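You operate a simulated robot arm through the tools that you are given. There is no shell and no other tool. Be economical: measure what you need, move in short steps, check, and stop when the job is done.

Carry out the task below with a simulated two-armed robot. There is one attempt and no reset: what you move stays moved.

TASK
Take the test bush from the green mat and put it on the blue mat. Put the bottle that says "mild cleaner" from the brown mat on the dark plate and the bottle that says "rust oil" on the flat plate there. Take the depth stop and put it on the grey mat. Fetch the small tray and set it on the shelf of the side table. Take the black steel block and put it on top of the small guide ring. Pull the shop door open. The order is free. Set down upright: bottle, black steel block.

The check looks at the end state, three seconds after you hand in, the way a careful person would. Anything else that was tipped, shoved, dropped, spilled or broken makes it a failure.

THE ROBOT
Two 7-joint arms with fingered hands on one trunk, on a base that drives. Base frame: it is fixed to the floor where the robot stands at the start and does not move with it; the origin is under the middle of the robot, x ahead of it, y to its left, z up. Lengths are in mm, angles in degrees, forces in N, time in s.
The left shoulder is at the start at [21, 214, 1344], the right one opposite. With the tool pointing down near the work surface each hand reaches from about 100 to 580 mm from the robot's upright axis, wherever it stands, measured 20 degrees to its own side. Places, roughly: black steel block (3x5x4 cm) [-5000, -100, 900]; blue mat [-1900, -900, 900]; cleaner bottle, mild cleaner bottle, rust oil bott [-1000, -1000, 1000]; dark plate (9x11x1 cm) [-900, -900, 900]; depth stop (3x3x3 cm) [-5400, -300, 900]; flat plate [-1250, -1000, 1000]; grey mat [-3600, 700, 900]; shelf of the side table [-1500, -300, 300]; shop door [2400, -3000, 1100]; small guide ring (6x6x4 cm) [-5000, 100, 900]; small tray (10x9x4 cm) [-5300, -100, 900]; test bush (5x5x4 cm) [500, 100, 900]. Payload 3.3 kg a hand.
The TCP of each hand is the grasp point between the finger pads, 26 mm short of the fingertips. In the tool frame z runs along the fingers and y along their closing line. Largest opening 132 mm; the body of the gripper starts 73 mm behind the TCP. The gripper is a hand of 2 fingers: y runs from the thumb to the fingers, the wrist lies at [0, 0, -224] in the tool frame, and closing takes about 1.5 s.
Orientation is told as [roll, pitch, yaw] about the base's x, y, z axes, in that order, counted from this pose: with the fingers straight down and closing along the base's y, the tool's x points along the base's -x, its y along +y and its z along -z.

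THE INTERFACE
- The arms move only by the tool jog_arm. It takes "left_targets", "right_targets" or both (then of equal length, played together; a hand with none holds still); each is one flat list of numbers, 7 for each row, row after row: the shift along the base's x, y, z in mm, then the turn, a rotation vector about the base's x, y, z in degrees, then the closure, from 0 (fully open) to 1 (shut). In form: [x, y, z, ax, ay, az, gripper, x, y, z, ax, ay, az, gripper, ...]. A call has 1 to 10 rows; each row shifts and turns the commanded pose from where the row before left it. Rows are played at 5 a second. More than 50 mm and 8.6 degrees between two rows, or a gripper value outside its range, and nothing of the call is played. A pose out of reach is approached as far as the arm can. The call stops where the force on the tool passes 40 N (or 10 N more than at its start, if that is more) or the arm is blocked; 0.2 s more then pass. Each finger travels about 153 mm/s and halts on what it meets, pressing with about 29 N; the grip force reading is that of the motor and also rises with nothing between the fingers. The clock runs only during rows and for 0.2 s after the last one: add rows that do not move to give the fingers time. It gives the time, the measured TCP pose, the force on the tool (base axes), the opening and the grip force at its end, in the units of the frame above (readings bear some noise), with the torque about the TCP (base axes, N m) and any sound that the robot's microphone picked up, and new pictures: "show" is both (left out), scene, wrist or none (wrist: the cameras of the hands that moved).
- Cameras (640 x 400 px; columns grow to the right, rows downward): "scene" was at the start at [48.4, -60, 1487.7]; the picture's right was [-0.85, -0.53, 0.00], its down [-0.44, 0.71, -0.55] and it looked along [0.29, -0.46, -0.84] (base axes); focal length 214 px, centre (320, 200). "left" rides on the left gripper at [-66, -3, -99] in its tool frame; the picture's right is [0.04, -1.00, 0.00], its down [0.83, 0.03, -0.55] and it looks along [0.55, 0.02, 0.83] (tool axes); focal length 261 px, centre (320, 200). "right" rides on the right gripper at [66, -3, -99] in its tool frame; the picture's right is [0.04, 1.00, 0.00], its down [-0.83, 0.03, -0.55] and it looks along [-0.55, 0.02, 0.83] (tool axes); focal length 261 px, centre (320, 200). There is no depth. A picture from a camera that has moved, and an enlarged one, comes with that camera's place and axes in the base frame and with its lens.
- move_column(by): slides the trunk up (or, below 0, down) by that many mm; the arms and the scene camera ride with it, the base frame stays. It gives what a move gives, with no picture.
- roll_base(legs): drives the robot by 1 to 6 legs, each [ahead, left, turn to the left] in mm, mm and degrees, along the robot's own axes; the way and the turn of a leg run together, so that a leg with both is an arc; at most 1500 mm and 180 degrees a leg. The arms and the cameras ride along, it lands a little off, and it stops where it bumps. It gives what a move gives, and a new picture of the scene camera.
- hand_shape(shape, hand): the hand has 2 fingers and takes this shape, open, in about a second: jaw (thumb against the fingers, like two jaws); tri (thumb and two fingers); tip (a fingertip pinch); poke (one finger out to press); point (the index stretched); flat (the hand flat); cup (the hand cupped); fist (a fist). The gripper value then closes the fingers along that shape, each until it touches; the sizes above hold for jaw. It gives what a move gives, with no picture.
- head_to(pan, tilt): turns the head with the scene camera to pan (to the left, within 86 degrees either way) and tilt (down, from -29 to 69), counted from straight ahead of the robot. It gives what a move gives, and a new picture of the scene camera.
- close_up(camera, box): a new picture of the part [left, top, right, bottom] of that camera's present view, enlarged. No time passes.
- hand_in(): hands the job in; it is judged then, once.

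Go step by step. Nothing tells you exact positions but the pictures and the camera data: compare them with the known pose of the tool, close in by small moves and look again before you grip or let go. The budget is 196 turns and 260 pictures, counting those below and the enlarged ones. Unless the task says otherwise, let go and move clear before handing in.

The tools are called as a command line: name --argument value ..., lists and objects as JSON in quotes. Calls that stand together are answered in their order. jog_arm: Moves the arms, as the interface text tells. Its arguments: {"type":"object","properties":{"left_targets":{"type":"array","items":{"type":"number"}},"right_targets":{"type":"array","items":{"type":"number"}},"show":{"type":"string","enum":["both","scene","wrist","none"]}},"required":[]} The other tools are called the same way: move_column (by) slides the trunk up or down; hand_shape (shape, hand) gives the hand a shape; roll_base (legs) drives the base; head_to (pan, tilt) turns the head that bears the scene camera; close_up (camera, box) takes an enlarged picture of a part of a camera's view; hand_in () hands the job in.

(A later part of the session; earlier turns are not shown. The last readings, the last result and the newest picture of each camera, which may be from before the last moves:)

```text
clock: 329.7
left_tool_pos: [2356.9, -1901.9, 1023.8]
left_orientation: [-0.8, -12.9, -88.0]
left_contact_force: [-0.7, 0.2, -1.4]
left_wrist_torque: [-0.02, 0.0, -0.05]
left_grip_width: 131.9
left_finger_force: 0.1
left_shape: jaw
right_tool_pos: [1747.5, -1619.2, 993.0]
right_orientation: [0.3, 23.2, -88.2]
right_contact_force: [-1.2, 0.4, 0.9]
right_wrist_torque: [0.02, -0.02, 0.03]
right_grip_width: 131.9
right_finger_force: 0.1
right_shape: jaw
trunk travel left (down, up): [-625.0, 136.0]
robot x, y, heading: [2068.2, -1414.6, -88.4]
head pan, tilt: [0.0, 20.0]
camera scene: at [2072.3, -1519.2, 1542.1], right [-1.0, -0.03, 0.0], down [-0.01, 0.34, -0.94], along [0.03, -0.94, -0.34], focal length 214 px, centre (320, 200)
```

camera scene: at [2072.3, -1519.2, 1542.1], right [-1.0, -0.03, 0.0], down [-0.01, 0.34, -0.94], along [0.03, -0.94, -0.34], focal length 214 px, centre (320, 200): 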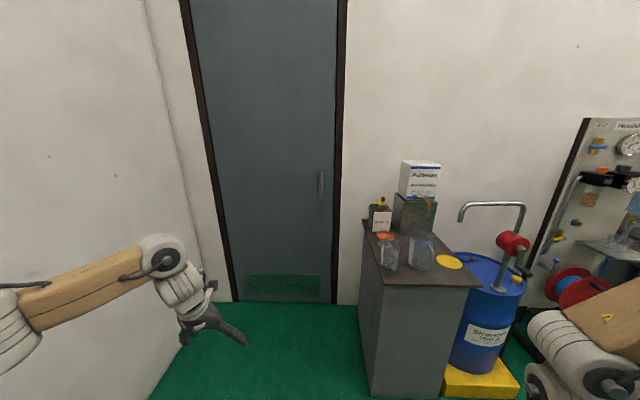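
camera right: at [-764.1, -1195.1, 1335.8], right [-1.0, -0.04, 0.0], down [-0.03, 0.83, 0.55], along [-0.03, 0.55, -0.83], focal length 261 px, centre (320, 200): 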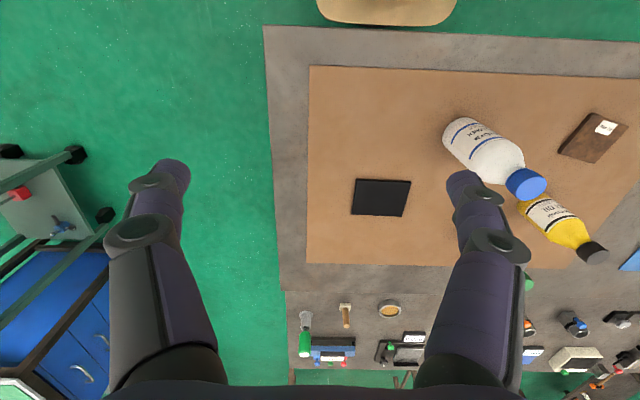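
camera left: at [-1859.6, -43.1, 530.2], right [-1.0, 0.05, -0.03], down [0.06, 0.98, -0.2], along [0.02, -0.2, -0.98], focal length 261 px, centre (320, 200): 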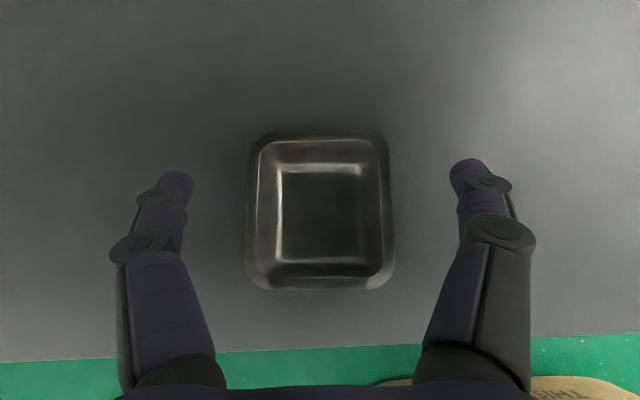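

The door's pull bar is at about [2118, -2980, 1090], hinge on the left (east). I'll grip it with the left hand pointing forward horizontally, so first I tilt the left hand up and raise the right hand clear of the cabinet.

jog_arm --left_targets '[0, 0, 7, -7.7, 0, 0, 0, 0, 0, 7, -7.7, 0, 0, 0, 0, 0, 7, -7.7, 0, 0, 0, 0, 0, 7, -7.7, 0, 0, 0, 0, 0, 7, -7.7, 0, 0, 0, 0, 0, 7, -7.7, 0, 0, 0, 0, 0, 7, -7.7, 0, 0, 0, 0, 0, 7, -7.7, 0, 0, 0, 0, 0, 7, -7.7, 0, 0, 0, 0, 0, 7, -7.7, 0, 0, 0]' --right_targets '[0, 0, 0, -7.7, 0, 0, 0, 0, 0, 0, -7.7, 0, 0, 0, 0, 0, 0, -7.7, 0, 0, 0, 0, 0, 40, 0, 0, 0, 0, 0, 0, 40, 0, 0, 0, 0, 0, 0, 40, 0, 0, 0, 0, 0, 0, 30, 0, 0, 0, 0, 0, 0, 0, 0, 0, 0, 0, 0, 0, 0, 0, 0, 0, 0, 0, 0, 0, 0, 0, 0, 0]'

```text
clock: 331.9
left_tool_pos: [2356.7, -1901.3, 1066.5]
left_orientation: [-3.6, -59.0, -86.1]
left_contact_force: [0.3, 0.2, -0.4]
left_wrist_torque: [-0.01, -0.02, 0.0]
left_grip_width: 132.2
left_finger_force: 0.1
left_shape: jaw
left hand out of reach, approached as far as the arm can: row 7, 8, 9, 10
right_tool_pos: [1732.5, -1668.7, 1128.5]
right_orientation: [-0.4, 0.1, -88.4]
right_contact_force: [0.6, -0.1, 0.3]
right_wrist_torque: [0.01, 0.01, -0.01]
right_grip_width: 131.8
right_finger_force: 0.1
right_shape: jaw
right hand out of reach, approached as far as the arm can: row 3, 4, 5, 6, 7
trunk travel left (down, up): [-625.0, 136.0]
robot x, y, heading: [2067.6, -1412.1, -88.1]
head pan, tilt: [0.0, 20.0]
camera scene: at [2072.6, -1519.2, 1542.1], right [-1.0, -0.03, 0.0], down [-0.01, 0.34, -0.94], along [0.03, -0.94, -0.34], focal length 214 px, centre (320, 200)
camera right: at [1729.9, -1603.5, 1226.4], right [1.0, 0.07, -0.01], down [0.06, -0.83, 0.55], along [0.03, -0.55, -0.83], focal length 261 px, centre (320, 200)
camera left: at [2355.8, -1849.9, 1173.3], right [-1.0, 0.01, 0.0], down [0.01, 0.9, -0.43], along [0.0, -0.43, -0.9], focal length 261 px, centre (320, 200)
```

scene: 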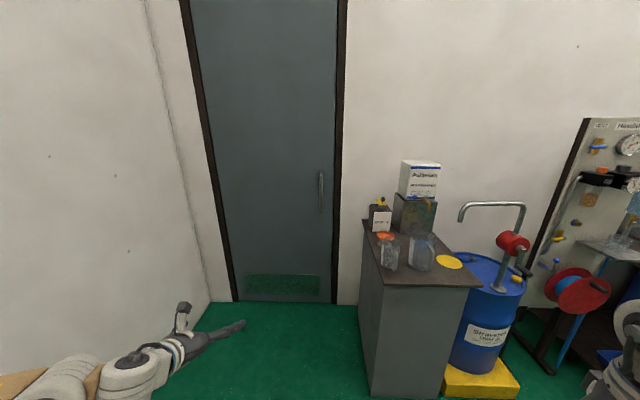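
right: 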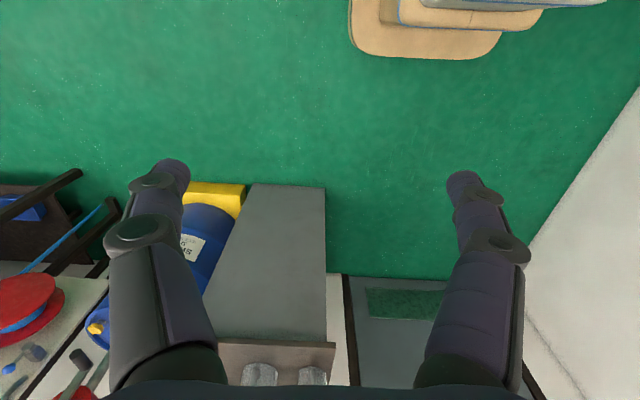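
left: 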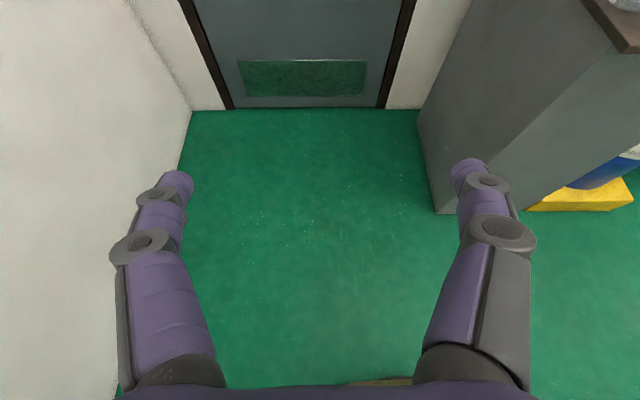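

I extend the left hand forward and inward, then continue tilting to horizontal.

jog_arm --left_targets '[-30, -30, 5, 0, 0, 0, 0, -30, -30, 5, 0, 0, 0, 0, -30, -30, 5, 0, 0, 0, 0, -30, -20, 5, -7, 0, 0, 0, -30, -10, 5, -8, 0, 0, 0, -30, 0, 5, -8, 0, 0, 0, 0, 0, 0, -8, 0, 0, 0, 0, 0, 0, 0, 0, 0, 0]' --show "scene"

```text
clock: 333.7
left_tool_pos: [2176.3, -2019.6, 1097.8]
left_orientation: [-97.0, -87.9, 6.6]
left_contact_force: [-0.7, 0.0, 0.5]
left_wrist_torque: [-0.02, 0.0, -0.04]
left_grip_width: 132.0
left_finger_force: 0.1
left_shape: jaw
right_tool_pos: [1732.2, -1669.3, 1126.9]
right_orientation: [-0.4, 0.0, -88.4]
right_contact_force: [0.0, 0.0, -0.6]
right_wrist_torque: [0.0, 0.0, 0.0]
right_grip_width: 131.9
right_finger_force: 0.1
right_shape: jaw
trunk travel left (down, up): [-625.0, 136.0]
robot x, y, heading: [2069.5, -1413.4, -88.3]
head pan, tilt: [0.0, 20.0]
camera scene: at [2072.4, -1519.1, 1542.1], right [-1.0, -0.03, 0.0], down [-0.01, 0.34, -0.94], along [0.03, -0.94, -0.34], focal length 214 px, centre (320, 200)
```

scene: 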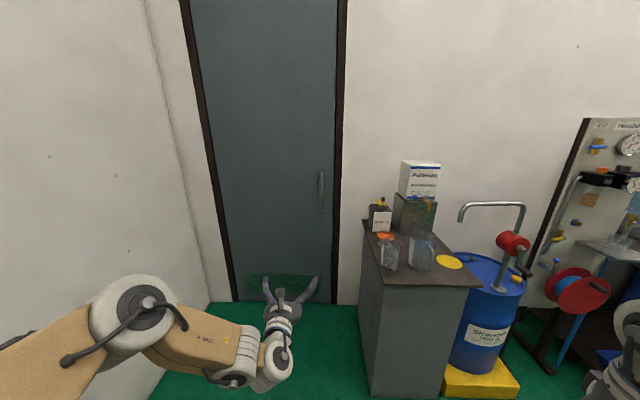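

The left hand now points straight forward at handle height. I turn to heading about -115° and approach to a standoff from the handle.

roll_base --legs '[[0, 0, -26.7], [500, 0, 0], [0, 600, 0]]'

head_to --pan 10 --tilt 25

```text
clock: 341.0
left_tool_pos: [2217.4, -2710.9, 1097.0]
left_orientation: [-93.0, -88.0, -25.0]
left_contact_force: [1.0, 0.4, -0.1]
left_wrist_torque: [0.0, 0.03, 0.0]
left_grip_width: 131.9
left_finger_force: 0.0
left_shape: jaw
right_tool_pos: [1988.5, -2192.9, 1128.6]
right_orientation: [-0.4, 0.1, -116.2]
right_contact_force: [0.5, 0.0, 0.1]
right_wrist_torque: [0.03, 0.0, 0.03]
right_grip_width: 132.2
right_finger_force: 0.0
right_shape: jaw
trunk travel left (down, up): [-625.0, 136.0]
robot x, y, heading: [2407.1, -2126.0, -116.3]
head pan, tilt: [0.0, 20.0]
camera scene: at [2359.2, -2220.1, 1542.1], right [-0.9, 0.44, 0.0], down [0.15, 0.31, -0.94], along [-0.41, -0.84, -0.34], focal length 214 px, centre (320, 200)
```

scene: 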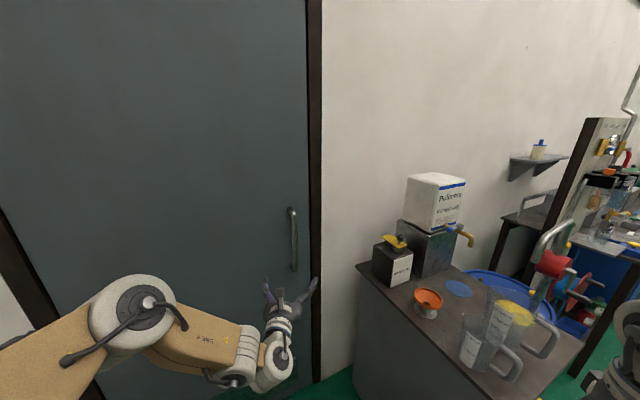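

```text
clock: 341.8
left_tool_pos: [2217.6, -2711.9, 1097.6]
left_orientation: [-93.0, -88.1, -24.9]
left_contact_force: [0.3, 0.0, 0.3]
left_wrist_torque: [0.04, 0.02, -0.02]
left_grip_width: 132.0
left_finger_force: 0.2
left_shape: jaw
right_tool_pos: [1989.0, -2193.0, 1128.3]
right_orientation: [-0.3, 0.1, -116.2]
right_contact_force: [0.1, 0.8, 0.4]
right_wrist_torque: [-0.01, -0.02, 0.01]
right_grip_width: 131.8
right_finger_force: 0.3
right_shape: jaw
trunk travel left (down, up): [-625.0, 136.0]
robot x, y, heading: [2405.2, -2126.7, -116.4]
head pan, tilt: [10.0, 25.0]
camera scene: at [2373.7, -2224.5, 1534.0], right [-0.96, 0.28, 0.0], down [0.12, 0.41, -0.91], along [-0.25, -0.87, -0.42], focal length 214 px, centre (320, 200)
```

scene: 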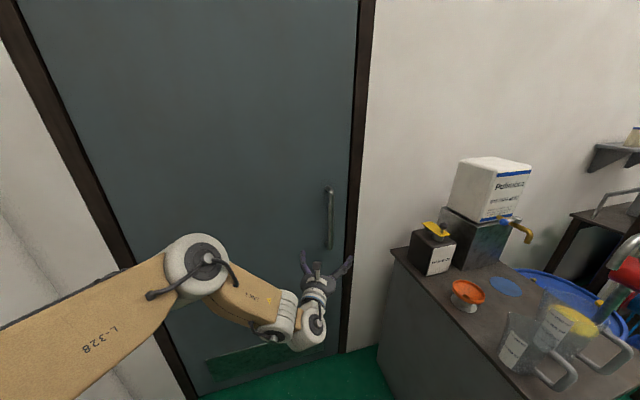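

Handle triangulated at ≈[2111, -2972, 1077]. I drive 180 mm forward and check with the wrist camera.

roll_base --legs '[[180, 0, 0]]'

jog_arm --left_targets '[18, -9, -10, 0, 0, 0, 0, 0, 0, -10, 0, 0, 0, 0, 0, 0, 0, 0, 0, 0, 0]'

```text
clock: 343.2
left_tool_pos: [2139.9, -2873.9, 1096.8]
left_orientation: [-90.8, -88.0, -27.0]
left_contact_force: [-0.4, -0.3, -0.5]
left_wrist_torque: [-0.03, 0.04, 0.0]
left_grip_width: 132.0
left_finger_force: 0.1
left_shape: jaw
right_tool_pos: [1908.4, -2355.7, 1128.8]
right_orientation: [-0.4, 0.2, -116.0]
right_contact_force: [0.5, 0.3, 0.3]
right_wrist_torque: [0.01, 0.0, -0.02]
right_grip_width: 131.9
right_finger_force: 0.1
right_shape: jaw
trunk travel left (down, up): [-625.0, 136.0]
robot x, y, heading: [2325.4, -2287.5, -115.7]
head pan, tilt: [10.0, 25.0]
camera scene: at [2295.1, -2387.2, 1533.9], right [-0.96, 0.27, 0.0], down [0.12, 0.41, -0.91], along [-0.25, -0.87, -0.42], focal length 214 px, centre (320, 200)
```

scene: 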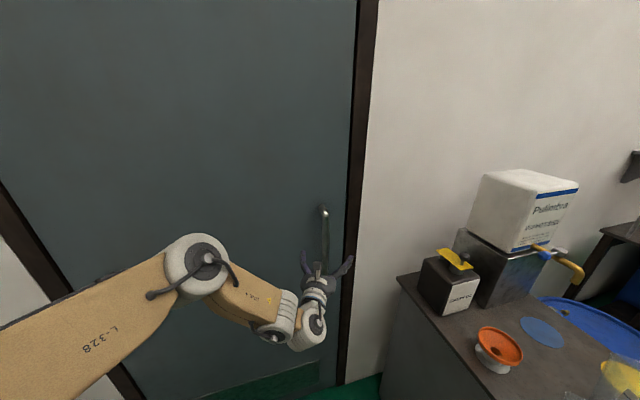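

```text
clock: 344.1
left_tool_pos: [2159.5, -2881.4, 1078.3]
left_orientation: [-93.1, -88.0, -24.6]
left_contact_force: [0.0, 0.3, -0.1]
left_wrist_torque: [-0.01, -0.01, -0.04]
left_grip_width: 132.0
left_finger_force: 0.0
left_shape: jaw
right_tool_pos: [1910.7, -2354.8, 1128.8]
right_orientation: [-0.4, 0.1, -115.9]
right_contact_force: [-0.3, 0.1, -0.2]
right_wrist_torque: [0.01, 0.01, 0.01]
right_grip_width: 132.0
right_finger_force: 0.0
right_shape: jaw
trunk travel left (down, up): [-625.0, 136.0]
robot x, y, heading: [2326.4, -2286.8, -115.9]
head pan, tilt: [10.0, 25.0]
camera scene: at [2296.7, -2385.9, 1534.0], right [-0.96, 0.27, 0.0], down [0.12, 0.41, -0.91], along [-0.25, -0.87, -0.42], focal length 214 px, centre (320, 200)
camera left: at [2204.0, -2794.5, 1142.4], right [-0.88, 0.47, -0.01], down [0.26, 0.48, -0.83], along [-0.39, -0.74, -0.55], focal length 261 px, centre (320, 200)
```

scene: 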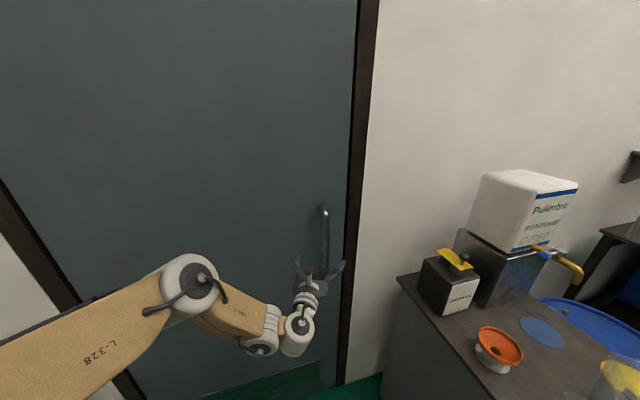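
left: 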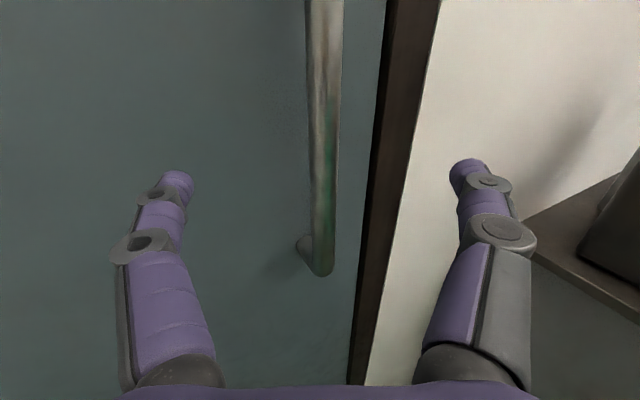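

The bar is centred between the fingers (it spans z≈927…1225). I drive 105 mm ahead so the bar enters the grip.

roll_base --legs '[[102, 0, 0]]'

jog_arm --left_targets '[0, 0, 0, 0, 0, 0, 0, 0, 0, 0, 0, 0, 0, 0]' --show "wrist"

```text
clock: 345.2
left_tool_pos: [2117.6, -2956.1, 1076.2]
left_orientation: [-82.5, -88.0, -35.8]
left_contact_force: [-0.3, 0.8, -0.3]
left_wrist_torque: [-0.02, 0.02, -0.02]
left_grip_width: 131.8
left_finger_force: 0.0
left_shape: jaw
right_tool_pos: [1871.6, -2434.3, 1127.7]
right_orientation: [-0.3, 0.1, -115.9]
right_contact_force: [0.1, 0.0, -0.8]
right_wrist_torque: [0.0, -0.05, -0.02]
right_grip_width: 132.0
right_finger_force: 0.0
right_shape: jaw
trunk travel left (down, up): [-625.0, 136.0]
robot x, y, heading: [2287.7, -2368.1, -115.9]
head pan, tilt: [10.0, 25.0]
stopped in leg 1: the force on the tool passed its limit at 56 N (the readings are from after the stop); the commanded pose is now the measured one
camera scene: at [2256.6, -2464.1, 1534.0], right [-0.96, 0.27, 0.0], down [0.12, 0.41, -0.91], along [-0.25, -0.87, -0.42], focal length 214 px, centre (320, 200)
```

scene: 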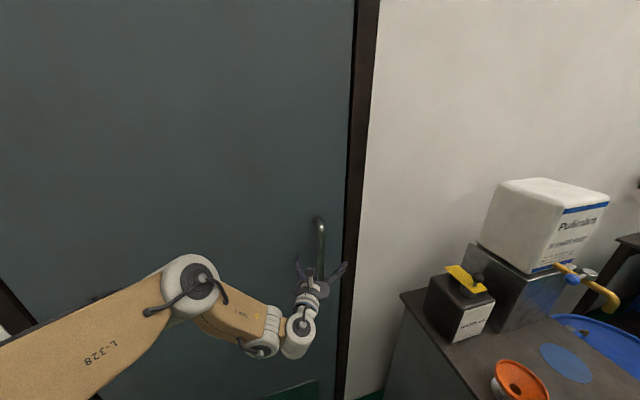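

```text
clock: 345.8
left_tool_pos: [2118.2, -2956.9, 1076.4]
left_orientation: [-83.5, -87.9, -34.8]
left_contact_force: [-0.7, -0.2, -0.4]
left_wrist_torque: [-0.02, 0.01, -0.02]
left_grip_width: 132.1
left_finger_force: 0.0
left_shape: jaw
right_tool_pos: [1872.5, -2434.6, 1127.9]
right_orientation: [-0.3, 0.1, -116.0]
right_contact_force: [-0.7, 0.0, 0.1]
right_wrist_torque: [-0.03, 0.02, -0.02]
right_grip_width: 131.9
right_finger_force: 0.1
right_shape: jaw
trunk travel left (down, up): [-625.0, 136.0]
robot x, y, heading: [2287.4, -2363.8, -116.2]
head pan, tilt: [10.0, 25.0]
camera left: at [2163.5, -2869.2, 1141.4], right [-0.88, 0.47, 0.0], down [0.27, 0.49, -0.83], along [-0.39, -0.73, -0.56], focal length 261 px, centre (320, 200)
```

left: 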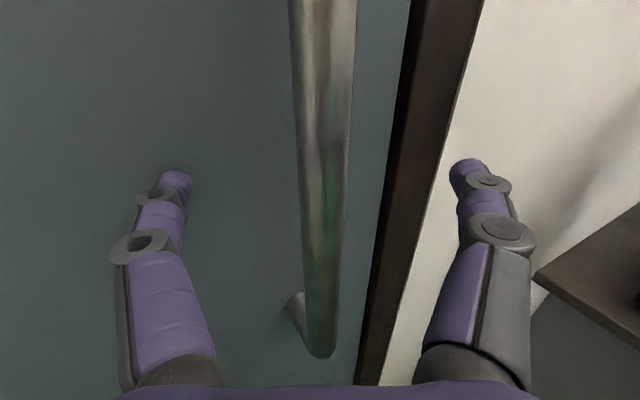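

A fingertip touched the door; the bar is just inside the fingertips. I back off a few mm, pre-close so the fingers clear the door, and look.

jog_arm --left_targets '[2, 5, 0, 0, 0, 0, 0, 0, 0, 0, 0, 0, 0, 0.3, 0, 0, 0, 0, 0, 0, 0.5, 0, 0, 0, 0, 0, 0, 0.5, 0, 0, 0, 0, 0, 0, 0.5]' --show "wrist"

```text
clock: 347.0
left_tool_pos: [2121.0, -2950.6, 1074.4]
left_orientation: [-82.8, -87.9, -35.4]
left_contact_force: [-0.6, 0.1, 0.4]
left_wrist_torque: [0.0, -0.01, 0.0]
left_grip_width: 66.7
left_finger_force: 0.1
left_shape: jaw
right_tool_pos: [1872.0, -2434.4, 1128.4]
right_orientation: [-0.4, 0.2, -116.0]
right_contact_force: [-0.5, -0.2, -0.3]
right_wrist_torque: [0.01, 0.01, -0.01]
right_grip_width: 131.9
right_finger_force: 0.1
right_shape: jaw
trunk travel left (down, up): [-625.0, 136.0]
robot x, y, heading: [2291.0, -2367.7, -116.0]
head pan, tilt: [10.0, 25.0]
camera left: at [2165.7, -2864.2, 1140.9], right [-0.88, 0.47, 0.0], down [0.27, 0.49, -0.83], along [-0.39, -0.73, -0.56], focal length 261 px, centre (320, 200)
```

left: 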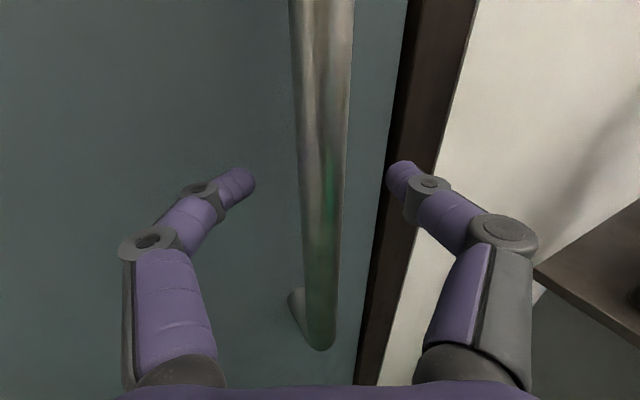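

Centred. I advance about 18 mm more with the narrowed fingers and close on the bar.

jog_arm --left_targets '[-4, -8, 0, 0, 0, 0, 0.5, -4, -8, 0, 0, 0, 0, 0.5, 0, 0, 0, 0, 0, 0, 0.8, 0, 0, 0, 0, 0, 0, 1, 0, 0, 0, 0, 0, 0, 1, 0, 0, 0, 0, 0, 0, 1, 0, 0, 0, 0, 0, 0, 1]' --show "wrist"

```text
clock: 348.6
left_tool_pos: [2110.7, -2966.4, 1074.9]
left_orientation: [-82.4, -87.9, -35.9]
left_contact_force: [-8.2, -1.6, 0.3]
left_wrist_torque: [-0.01, 0.01, -0.01]
left_grip_width: 1.8
left_finger_force: 28.8
left_shape: jaw
right_tool_pos: [1869.6, -2434.1, 1127.9]
right_orientation: [-0.4, 0.1, -116.1]
right_contact_force: [0.6, -0.5, -0.1]
right_wrist_torque: [-0.03, 0.0, -0.01]
right_grip_width: 131.8
right_finger_force: 0.2
right_shape: jaw
trunk travel left (down, up): [-625.0, 136.0]
robot x, y, heading: [2285.7, -2366.2, -115.9]
head pan, tilt: [10.0, 25.0]
camera left: at [2156.0, -2879.9, 1140.9], right [-0.88, 0.48, -0.01], down [0.27, 0.49, -0.83], along [-0.39, -0.73, -0.56], focal length 261 px, centre (320, 200)
```

left: 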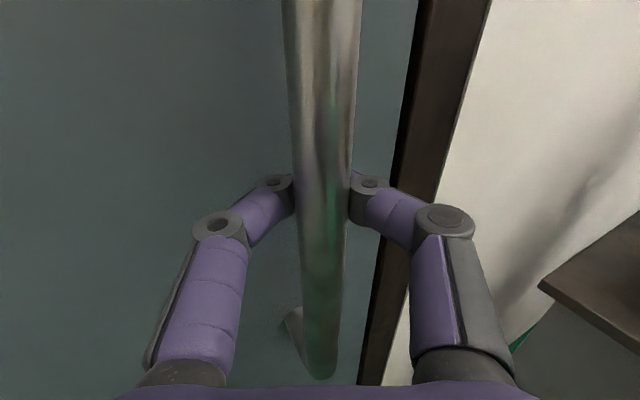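

The fingertips have met behind the bar, so it is hooked. I pull with a first short backward leg along the door's arc.

roll_base --legs '[[-60, -23, 0]]'

```text
clock: 349.6
left_tool_pos: [2116.1, -2905.4, 1076.3]
left_orientation: [-83.7, -88.0, -34.5]
left_contact_force: [-0.2, -0.3, -0.5]
left_wrist_torque: [0.01, -0.02, 0.01]
left_grip_width: 2.0
left_finger_force: 28.9
left_shape: jaw
right_tool_pos: [1875.8, -2372.6, 1127.0]
right_orientation: [-0.4, 0.1, -116.0]
right_contact_force: [0.4, 0.1, -0.9]
right_wrist_torque: [0.03, 0.0, 0.01]
right_grip_width: 131.8
right_finger_force: 0.0
right_shape: jaw
trunk travel left (down, up): [-625.0, 136.0]
robot x, y, heading: [2288.3, -2304.9, -116.2]
head pan, tilt: [10.0, 25.0]
camera scene: at [2261.8, -2401.9, 1533.9], right [-0.96, 0.27, 0.0], down [0.12, 0.41, -0.91], along [-0.25, -0.87, -0.42], focal length 214 px, centre (320, 200)
```

scene: 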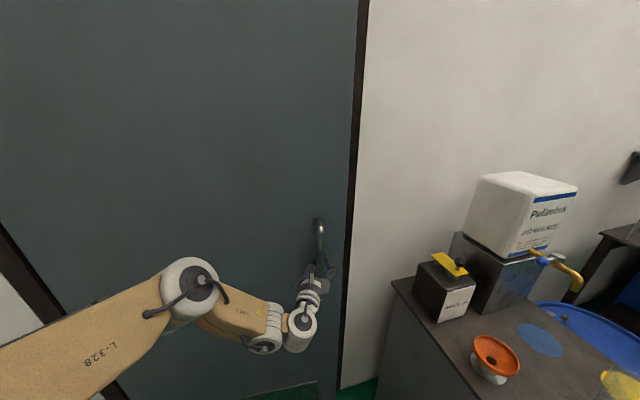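

The door is opening. I continue along the arc.

roll_base --legs '[[-63, -24, 0], [-65, -14, 0], [-65, -11, 0]]'

```text
clock: 351.1
left_tool_pos: [2134.6, -2810.7, 1079.2]
left_orientation: [-101.9, -88.3, -15.9]
left_contact_force: [-8.2, -17.6, -7.2]
left_wrist_torque: [0.07, 0.04, -0.21]
left_grip_width: 0.0
left_finger_force: 29.6
left_shape: jaw
right_tool_pos: [1889.8, -2272.2, 1127.1]
right_orientation: [-0.4, -0.1, -116.0]
right_contact_force: [0.3, -0.4, 0.4]
right_wrist_torque: [-0.08, 0.01, -0.03]
right_grip_width: 131.6
right_finger_force: 0.0
right_shape: jaw
trunk travel left (down, up): [-625.0, 136.0]
robot x, y, heading: [2301.8, -2204.4, -115.9]
head pan, tilt: [10.0, 25.0]
stopped in leg 2: the force on the tool passed its limit at 58 N (the readings are from after the stop); the commanded pose is now the measured one
camera scene: at [2275.8, -2301.2, 1533.9], right [-0.96, 0.27, 0.0], down [0.12, 0.41, -0.91], along [-0.25, -0.87, -0.42], focal length 214 px, centre (320, 200)
```

scene: 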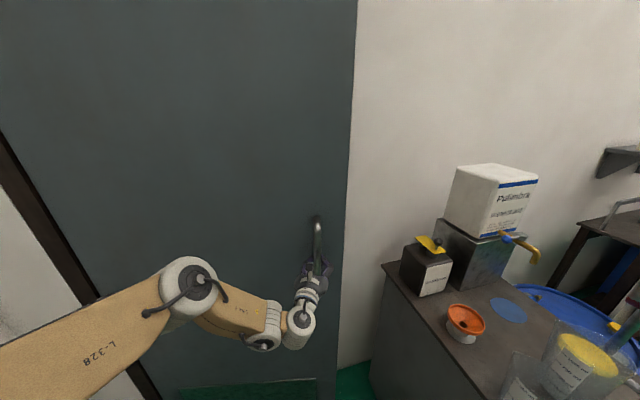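

It stopped on force at about 12° open. I check the grip.

jog_arm --left_targets '[0, 0, 0, 0, 0, 0, 1, 0, 0, 0, 0, 0, 0, 1]' --show "wrist"

```text
clock: 351.7
left_tool_pos: [2133.9, -2809.9, 1078.3]
left_orientation: [-97.7, -88.3, -19.9]
left_contact_force: [-0.1, 0.6, -0.4]
left_wrist_torque: [0.01, 0.0, 0.0]
left_grip_width: 0.4
left_finger_force: 29.1
left_shape: jaw
right_tool_pos: [1890.1, -2271.2, 1127.0]
right_orientation: [-0.4, 0.1, -116.0]
right_contact_force: [-0.9, -0.4, -0.6]
right_wrist_torque: [-0.02, -0.01, 0.0]
right_grip_width: 132.1
right_finger_force: 0.1
right_shape: jaw
trunk travel left (down, up): [-625.0, 136.0]
robot x, y, heading: [2306.8, -2203.4, -116.0]
head pan, tilt: [10.0, 25.0]
camera left: at [2177.9, -2721.9, 1143.0], right [-0.89, 0.47, -0.01], down [0.26, 0.48, -0.84], along [-0.38, -0.74, -0.55], focal length 261 px, centre (320, 200)
```

left: 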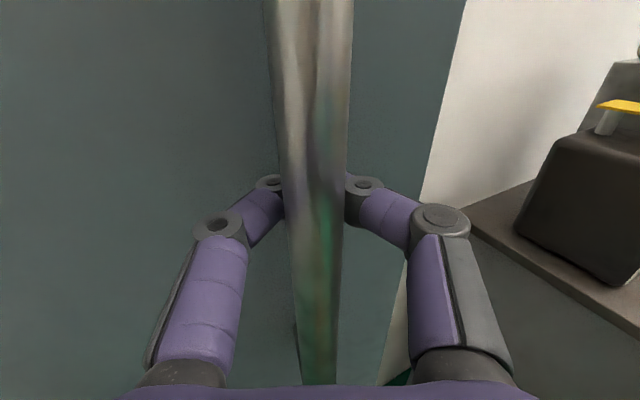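

Still hooked and relaxed. I continue in shorter legs.

roll_base --legs '[[-50, -10, 0]]'

roll_base --legs '[[-50, -6, 0]]'

```text
clock: 352.6
left_tool_pos: [2146.5, -2760.3, 1078.0]
left_orientation: [-99.0, -88.4, -18.7]
left_contact_force: [0.6, -2.0, -0.7]
left_wrist_torque: [-0.01, -0.01, -0.03]
left_grip_width: 2.3
left_finger_force: 28.5
left_shape: jaw
right_tool_pos: [1902.6, -2222.7, 1127.3]
right_orientation: [-0.4, 0.1, -116.0]
right_contact_force: [0.5, 0.4, -0.8]
right_wrist_torque: [-0.01, -0.02, 0.04]
right_grip_width: 131.7
right_finger_force: 0.0
right_shape: jaw
trunk travel left (down, up): [-625.0, 136.0]
robot x, y, heading: [2319.1, -2155.0, -115.9]
head pan, tilt: [10.0, 25.0]
camera scene: at [2288.8, -2252.6, 1533.9], right [-0.96, 0.27, 0.0], down [0.12, 0.41, -0.91], along [-0.25, -0.87, -0.42], focal length 214 px, centre (320, 200)
```

scene: 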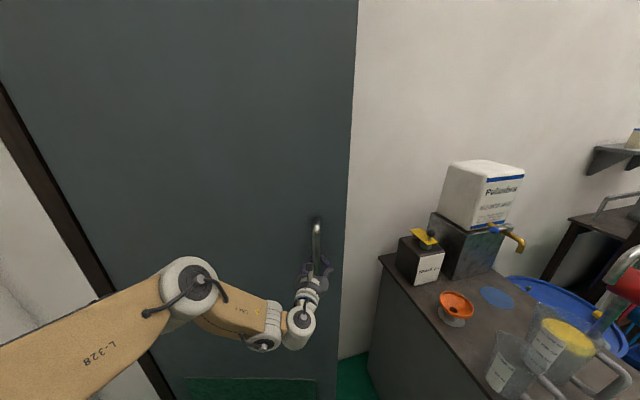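

```text
clock: 353.6
left_tool_pos: [2164.9, -2712.9, 1078.2]
left_orientation: [-101.1, -88.4, -16.5]
left_contact_force: [0.8, -6.1, -1.7]
left_wrist_torque: [0.02, 0.03, -0.12]
left_grip_width: 2.0
left_finger_force: 28.7
left_shape: jaw
right_tool_pos: [1920.1, -2175.1, 1128.0]
right_orientation: [-0.4, 0.1, -115.9]
right_contact_force: [1.0, -0.1, 0.7]
right_wrist_torque: [-0.02, 0.0, 0.01]
right_grip_width: 131.9
right_finger_force: 0.0
right_shape: jaw
trunk travel left (down, up): [-625.0, 136.0]
robot x, y, heading: [2333.0, -2103.9, -116.2]
head pan, tilt: [10.0, 25.0]
camera scene: at [2306.0, -2203.8, 1533.9], right [-0.96, 0.27, 0.0], down [0.12, 0.41, -0.91], along [-0.25, -0.87, -0.42], focal length 214 px, centre (320, 200)
```

scene: 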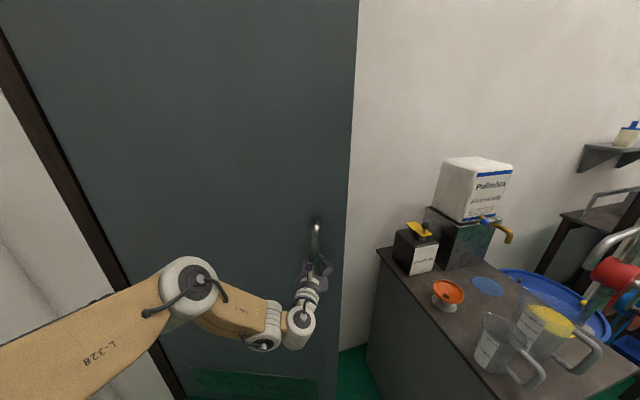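

About 20° open. Continuing.

roll_base --legs '[[-55, -3, 0]]'

roll_base --legs '[[-55, 0, 0]]'

roll_base --legs '[[-55, 4, 0]]'

```text
clock: 354.5
left_tool_pos: [2185.6, -2663.3, 1078.6]
left_orientation: [-101.6, -88.4, -16.0]
left_contact_force: [-0.2, -6.3, -1.3]
left_wrist_torque: [0.0, 0.01, -0.16]
left_grip_width: 2.5
left_finger_force: 28.8
left_shape: jaw
right_tool_pos: [1942.5, -2122.4, 1127.9]
right_orientation: [-0.4, 0.1, -116.1]
right_contact_force: [0.2, 0.2, -0.3]
right_wrist_torque: [0.02, -0.01, 0.02]
right_grip_width: 131.5
right_finger_force: 0.1
right_shape: jaw
trunk travel left (down, up): [-625.0, 136.0]
robot x, y, heading: [2355.5, -2053.1, -115.5]
head pan, tilt: [10.0, 25.0]
camera scene: at [2327.3, -2153.9, 1533.9], right [-0.96, 0.27, 0.0], down [0.12, 0.41, -0.91], along [-0.25, -0.87, -0.42], focal length 214 px, centre (320, 200)
```

scene: 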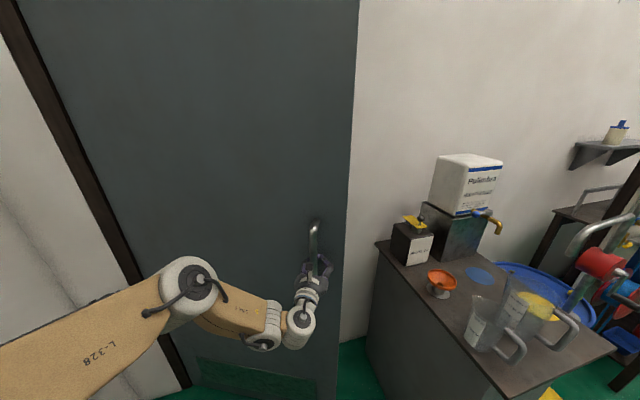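

```text
clock: 355.5
left_tool_pos: [2208.8, -2615.9, 1081.1]
left_orientation: [-107.3, -88.2, -10.4]
left_contact_force: [9.9, -10.8, 4.9]
left_wrist_torque: [0.01, -0.19, -0.38]
left_grip_width: 3.1
left_finger_force: 28.7
left_shape: jaw
right_tool_pos: [1965.8, -2073.2, 1128.2]
right_orientation: [-0.3, 0.2, -116.1]
right_contact_force: [-0.1, 0.3, 0.1]
right_wrist_torque: [-0.03, -0.02, 0.0]
right_grip_width: 131.8
right_finger_force: 0.1
right_shape: jaw
trunk travel left (down, up): [-625.0, 136.0]
robot x, y, heading: [2383.0, -2004.6, -115.8]
head pan, tilt: [10.0, 25.0]
camera scene: at [2352.0, -2105.0, 1534.0], right [-0.96, 0.28, 0.0], down [0.12, 0.41, -0.91], along [-0.25, -0.87, -0.42], focal length 214 px, centre (320, 200)
```

scene: 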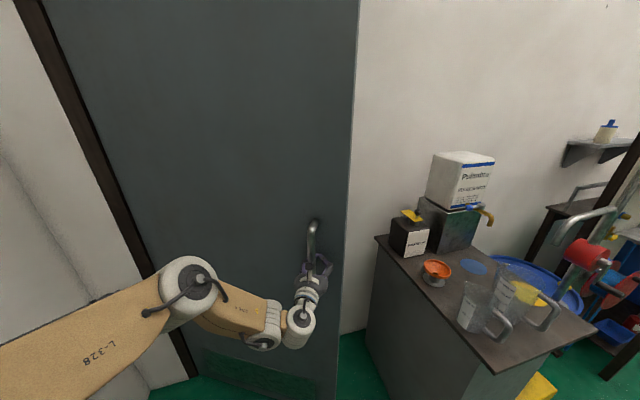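

```text
clock: 356.4
left_tool_pos: [2241.4, -2569.0, 1080.9]
left_orientation: [-110.3, -88.2, -6.9]
left_contact_force: [20.5, -14.9, 0.4]
left_wrist_torque: [0.01, -0.05, -0.7]
left_grip_width: 4.0
left_finger_force: 29.6
left_shape: jaw
right_tool_pos: [1995.2, -2026.4, 1128.7]
right_orientation: [-0.6, 0.1, -116.1]
right_contact_force: [0.1, -0.1, -0.5]
right_wrist_torque: [0.01, 0.03, 0.0]
right_grip_width: 131.8
right_finger_force: 0.0
right_shape: jaw
trunk travel left (down, up): [-625.0, 136.0]
robot x, y, heading: [2408.3, -1955.8, -115.8]
head pan, tilt: [10.0, 25.0]
camera scene: at [2381.9, -2058.3, 1533.9], right [-0.96, 0.27, 0.0], down [0.11, 0.41, -0.91], along [-0.25, -0.87, -0.42], focal length 214 px, centre (320, 200)
```

scene: 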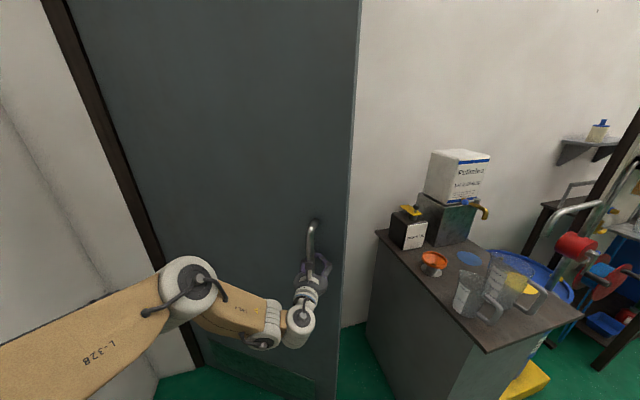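

About 31° open; sideways load suggests moving a bit more to the left. Continuing with a leftward component.

roll_base --legs '[[-52, 20, 0]]'

roll_base --legs '[[-52, 16, 0]]'

```text
clock: 357.4
left_tool_pos: [2279.4, -2530.6, 1082.2]
left_orientation: [-113.1, -88.4, -4.4]
left_contact_force: [1.4, -5.0, -0.9]
left_wrist_torque: [0.0, 0.03, -0.13]
left_grip_width: 2.2
left_finger_force: 29.4
left_shape: jaw
right_tool_pos: [2035.1, -1988.2, 1127.7]
right_orientation: [-0.4, 0.2, -116.0]
right_contact_force: [0.7, -0.6, 0.1]
right_wrist_torque: [0.01, -0.03, -0.01]
right_grip_width: 132.0
right_finger_force: 0.1
right_shape: jaw
trunk travel left (down, up): [-625.0, 136.0]
robot x, y, heading: [2449.1, -1919.1, -116.0]
head pan, tilt: [10.0, 25.0]
camera scene: at [2420.4, -2018.7, 1533.9], right [-0.96, 0.27, 0.0], down [0.12, 0.41, -0.91], along [-0.25, -0.87, -0.42], focal length 214 px, centre (320, 200)
```

scene: 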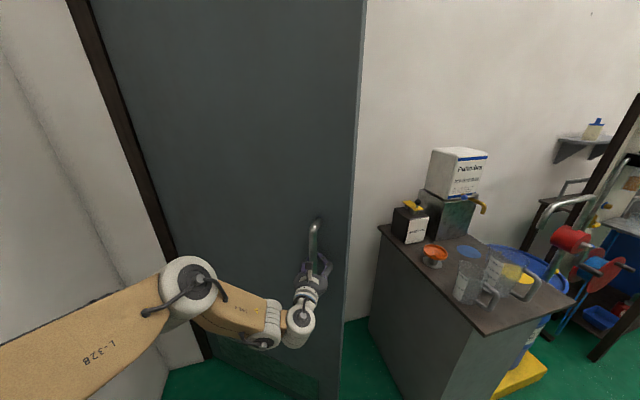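

```text
clock: 358.3
left_tool_pos: [2316.1, -2492.8, 1082.1]
left_orientation: [-112.8, -88.4, -4.6]
left_contact_force: [-0.3, -6.2, -1.5]
left_wrist_torque: [-0.01, 0.03, -0.16]
left_grip_width: 2.2
left_finger_force: 29.0
left_shape: jaw
right_tool_pos: [2071.6, -1948.5, 1128.1]
right_orientation: [-0.4, 0.1, -116.1]
right_contact_force: [0.4, -0.9, 0.3]
right_wrist_torque: [-0.02, 0.0, 0.0]
right_grip_width: 131.6
right_finger_force: 0.0
right_shape: jaw
trunk travel left (down, up): [-625.0, 136.0]
robot x, y, heading: [2487.8, -1878.0, -115.9]
head pan, tilt: [10.0, 25.0]
camera scene: at [2457.1, -1979.6, 1533.8], right [-0.96, 0.28, 0.0], down [0.12, 0.41, -0.91], along [-0.25, -0.87, -0.42], focal length 214 px, centre (320, 200)
```

scene: 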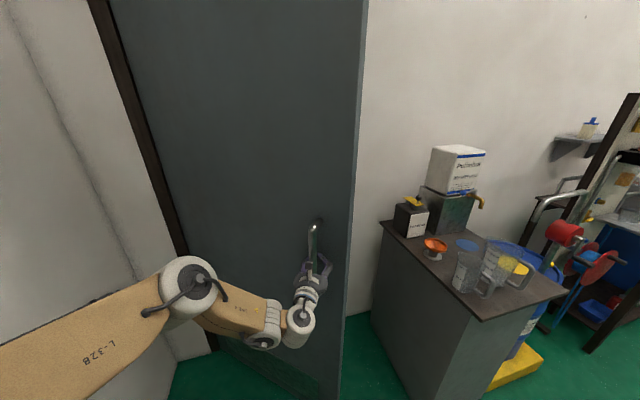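

About 47° open, forces low. I keep going along the arc.

roll_base --legs '[[-54, 23, 0]]'

roll_base --legs '[[-50, 27, 0]]'

roll_base --legs '[[-47, 31, 0]]'

```text
clock: 359.3
left_tool_pos: [2360.8, -2453.2, 1082.3]
left_orientation: [-113.6, -88.3, -3.7]
left_contact_force: [0.4, -3.4, -1.5]
left_wrist_torque: [0.01, 0.03, -0.09]
left_grip_width: 1.6
left_finger_force: 29.0
left_shape: jaw
right_tool_pos: [2115.2, -1909.6, 1128.4]
right_orientation: [-0.4, 0.1, -116.1]
right_contact_force: [0.8, -0.2, 0.1]
right_wrist_torque: [0.04, -0.02, 0.0]
right_grip_width: 131.8
right_finger_force: 0.0
right_shape: jaw
trunk travel left (down, up): [-625.0, 136.0]
robot x, y, heading: [2533.1, -1841.5, -116.0]
head pan, tilt: [10.0, 25.0]
camera scene: at [2501.8, -1940.1, 1533.9], right [-0.96, 0.28, 0.0], down [0.12, 0.41, -0.91], along [-0.25, -0.87, -0.42], focal length 214 px, centre (320, 200)
```

scene: 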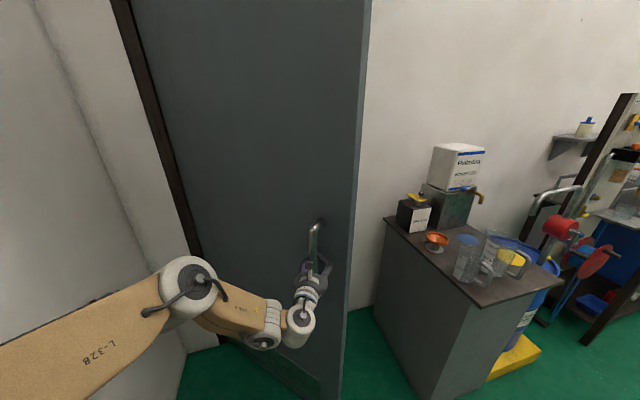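

```text
clock: 360.2
left_tool_pos: [2406.6, -2418.7, 1082.5]
left_orientation: [-114.8, -88.3, -2.7]
left_contact_force: [0.4, -0.5, -0.8]
left_wrist_torque: [-0.02, 0.01, 0.02]
left_grip_width: 1.9
left_finger_force: 29.1
left_shape: jaw
right_tool_pos: [2162.5, -1875.9, 1127.0]
right_orientation: [-0.4, 0.0, -116.1]
right_contact_force: [0.1, -0.3, 0.4]
right_wrist_torque: [0.0, -0.04, 0.01]
right_grip_width: 131.9
right_finger_force: 0.0
right_shape: jaw
trunk travel left (down, up): [-625.0, 136.0]
robot x, y, heading: [2576.4, -1805.3, -115.9]
head pan, tilt: [10.0, 25.0]
camera scene: at [2547.9, -1906.3, 1533.9], right [-0.96, 0.27, 0.0], down [0.12, 0.41, -0.91], along [-0.25, -0.87, -0.42], focal length 214 px, centre (320, 200)
```

scene: 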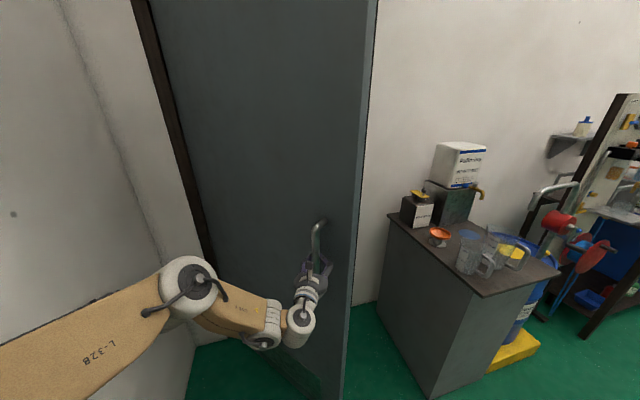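

```text
clock: 361.2
left_tool_pos: [2454.1, -2391.1, 1083.2]
left_orientation: [-115.0, -88.3, -2.5]
left_contact_force: [0.1, -0.6, 0.1]
left_wrist_torque: [0.0, 0.02, -0.03]
left_grip_width: 1.5
left_finger_force: 28.6
left_shape: jaw
right_tool_pos: [2209.5, -1848.9, 1127.8]
right_orientation: [-0.4, 0.1, -116.1]
right_contact_force: [0.1, 0.5, 0.2]
right_wrist_torque: [0.0, 0.0, -0.01]
right_grip_width: 132.0
right_finger_force: 0.1
right_shape: jaw
trunk travel left (down, up): [-625.0, 136.0]
robot x, y, heading: [2625.4, -1780.9, -115.8]
head pan, tilt: [10.0, 25.0]
camera scene: at [2595.7, -1878.6, 1533.9], right [-0.96, 0.27, 0.0], down [0.12, 0.41, -0.91], along [-0.25, -0.87, -0.42], focal length 214 px, centre (320, 200)
```

scene: 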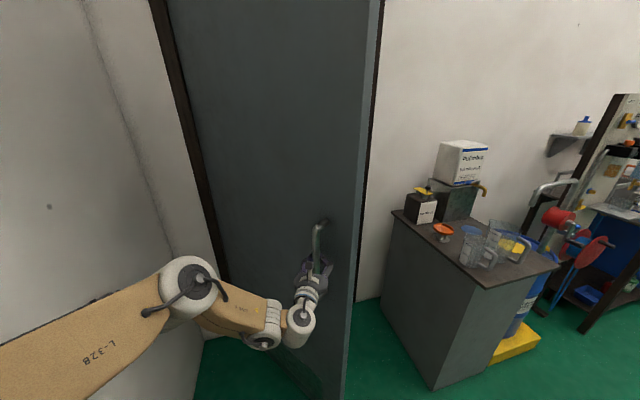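

About 60° open. Two more steps for a good wide opening.

roll_base --legs '[[-44, 35, 0]]'

jog_arm --left_targets '[0, 0, 0, 0, 0, 0, 1]' --show "wrist"

```text
clock: 362.4
left_tool_pos: [2509.3, -2367.2, 1080.6]
left_orientation: [-114.0, -88.5, -3.1]
left_contact_force: [0.1, -0.5, 0.6]
left_wrist_torque: [0.03, -0.01, 0.03]
left_grip_width: 1.4
left_finger_force: 28.3
left_shape: jaw
right_tool_pos: [2261.7, -1824.4, 1127.2]
right_orientation: [-0.3, 0.0, -116.0]
right_contact_force: [-0.1, -0.4, -1.5]
right_wrist_torque: [-0.01, 0.0, 0.0]
right_grip_width: 132.0
right_finger_force: 0.1
right_shape: jaw
trunk travel left (down, up): [-625.0, 136.0]
robot x, y, heading: [2675.5, -1751.4, -115.8]
head pan, tilt: [10.0, 25.0]
stopped in leg 1: the force on the tool passed its limit at 44 N (the readings are from after the stop); the commanded pose is now the measured one
camera scene: at [2646.7, -1854.1, 1534.0], right [-0.96, 0.27, 0.0], down [0.12, 0.41, -0.91], along [-0.25, -0.87, -0.42], focal length 214 px, centre (320, 200)
```

scene: 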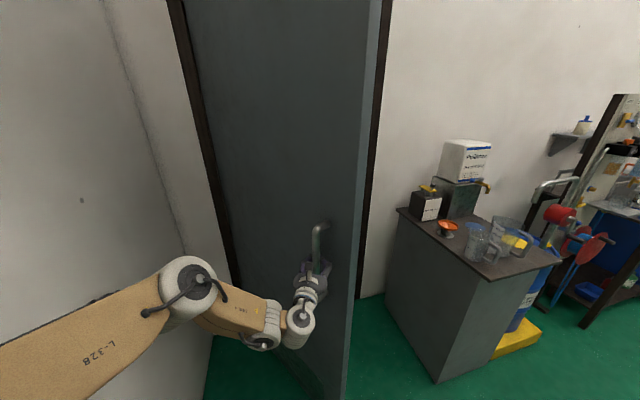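

```text
clock: 362.8
left_tool_pos: [2509.5, -2366.9, 1080.2]
left_orientation: [-114.6, -88.5, -2.4]
left_contact_force: [0.4, 0.5, 0.8]
left_wrist_torque: [0.0, 0.0, -0.01]
left_grip_width: 1.6
left_finger_force: 29.0
left_shape: jaw
right_tool_pos: [2261.9, -1824.6, 1127.3]
right_orientation: [-0.3, 0.0, -116.1]
right_contact_force: [0.2, 0.1, 0.2]
right_wrist_torque: [-0.01, -0.03, -0.02]
right_grip_width: 132.1
right_finger_force: 0.0
right_shape: jaw
trunk travel left (down, up): [-625.0, 136.0]
robot x, y, heading: [2675.3, -1753.8, -115.9]
head pan, tilt: [10.0, 25.0]
camera left: at [2552.2, -2277.6, 1144.7], right [-0.89, 0.45, -0.02], down [0.26, 0.48, -0.84], along [-0.37, -0.75, -0.54], focal length 261 px, centre (320, 200)
```

left: 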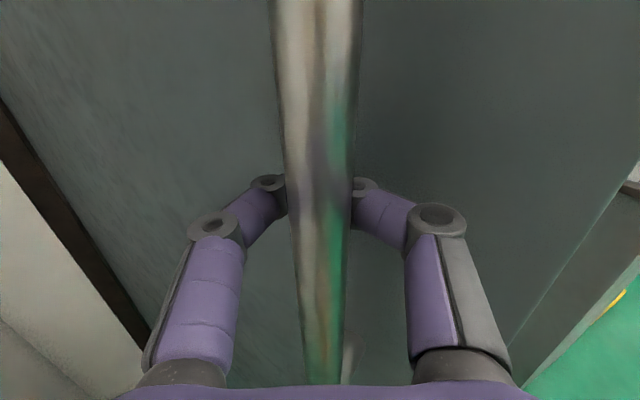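

The door is open about 67° and resisting further; that is wide open. I open the fingers enough to clear the bar and withdraw.

jog_arm --left_targets '[0, 0, 0, 0, 0, 0, 0.8, 0, 0, 0, 0, 0, 0, 0.6, 0, 0, 0, 0, 0, 0, 0.5, 0, 0, 0, 0, 0, 0, 0.5, 0, 0, 0, 0, 0, 0, 0.5]' --show "wrist"

```text
clock: 364.0
left_tool_pos: [2509.0, -2366.4, 1080.2]
left_orientation: [-114.1, -88.4, -2.9]
left_contact_force: [0.5, -0.3, -0.5]
left_wrist_torque: [-0.01, -0.03, 0.0]
left_grip_width: 65.1
left_finger_force: 0.2
left_shape: jaw
right_tool_pos: [2261.1, -1825.1, 1127.9]
right_orientation: [-0.3, 0.0, -115.9]
right_contact_force: [-0.2, 0.7, 0.4]
right_wrist_torque: [0.02, 0.01, 0.02]
right_grip_width: 131.9
right_finger_force: 0.1
right_shape: jaw
trunk travel left (down, up): [-625.0, 136.0]
robot x, y, heading: [2680.0, -1753.5, -115.7]
head pan, tilt: [10.0, 25.0]
camera left: at [2551.7, -2277.7, 1144.6], right [-0.89, 0.45, -0.02], down [0.26, 0.48, -0.84], along [-0.37, -0.75, -0.54], focal length 261 px, centre (320, 200)
```

left: 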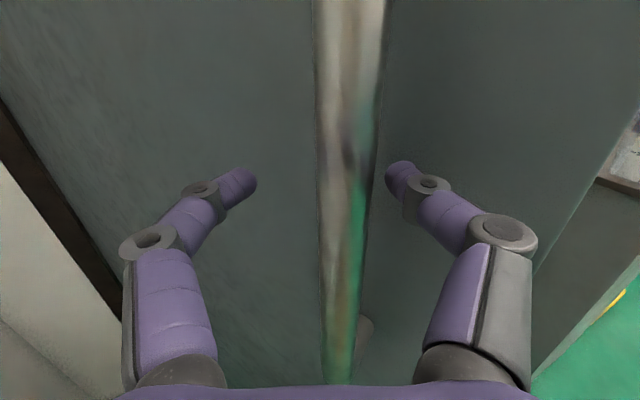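

The bar is free between the fingers. I withdraw straight back.

jog_arm --left_targets '[8, 18, 0, 0, 0, 0, 0.5, 12, 25, 0, 0, 0, 0, 0.5, 15, 30, 0, 0, 0, 0, 0.5, 15, 30, 0, 0, 0, 0, 0.5]' --show "scene"

roll_base --legs '[[-120, -150, 0]]'

```text
clock: 365.0
left_tool_pos: [2522.9, -2313.2, 1065.7]
left_orientation: [-40.3, -87.2, -75.1]
left_contact_force: [0.4, 1.4, 0.4]
left_wrist_torque: [0.01, 0.02, -0.02]
left_grip_width: 65.8
left_finger_force: 0.1
left_shape: jaw
left hand out of reach, approached as far as the arm can: row 2, 3, 4
right_tool_pos: [2260.8, -1824.0, 1127.7]
right_orientation: [-0.3, 0.0, -116.0]
right_contact_force: [-0.2, 0.3, -0.4]
right_wrist_torque: [-0.02, -0.04, -0.02]
right_grip_width: 131.8
right_finger_force: 0.0
right_shape: jaw
trunk travel left (down, up): [-625.0, 136.0]
robot x, y, heading: [2673.5, -1754.2, -115.9]
head pan, tilt: [10.0, 25.0]
camera scene: at [2646.1, -1852.7, 1534.1], right [-0.96, 0.27, 0.0], down [0.12, 0.41, -0.91], along [-0.25, -0.87, -0.42], focal length 214 px, centre (320, 200)
```

scene: 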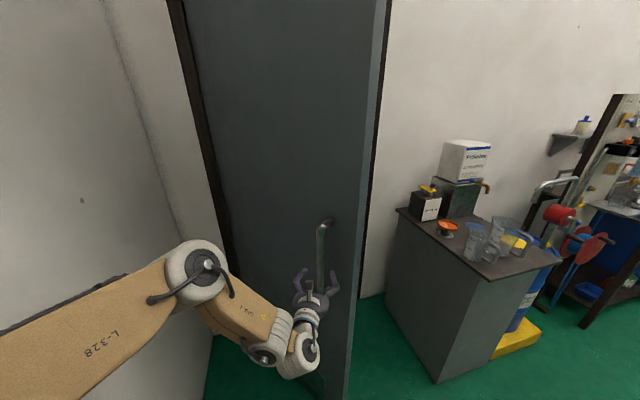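

```text
clock: 366.5
left_tool_pos: [2436.6, -2138.8, 1065.0]
left_orientation: [-40.2, -87.1, -75.3]
left_contact_force: [0.2, 0.2, 0.7]
left_wrist_torque: [-0.02, -0.02, 0.02]
left_grip_width: 65.6
left_finger_force: 0.1
left_shape: jaw
right_tool_pos: [2177.8, -1647.7, 1127.5]
right_orientation: [-0.2, 0.0, -116.2]
right_contact_force: [-0.1, -0.1, -1.3]
right_wrist_torque: [-0.02, 0.0, 0.01]
right_grip_width: 131.8
right_finger_force: 0.0
right_shape: jaw
trunk travel left (down, up): [-625.0, 136.0]
robot x, y, heading: [2595.6, -1580.5, -116.5]
head pan, tilt: [10.0, 25.0]
camera scene: at [2562.7, -1678.4, 1534.1], right [-0.96, 0.28, 0.0], down [0.12, 0.41, -0.91], along [-0.25, -0.87, -0.42], focal length 214 px, centre (320, 200)
```

scene: 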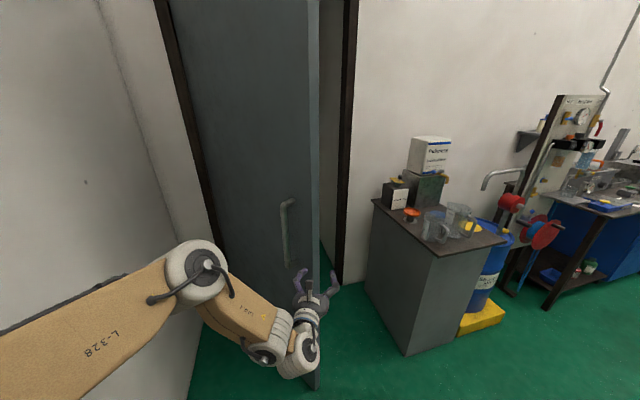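

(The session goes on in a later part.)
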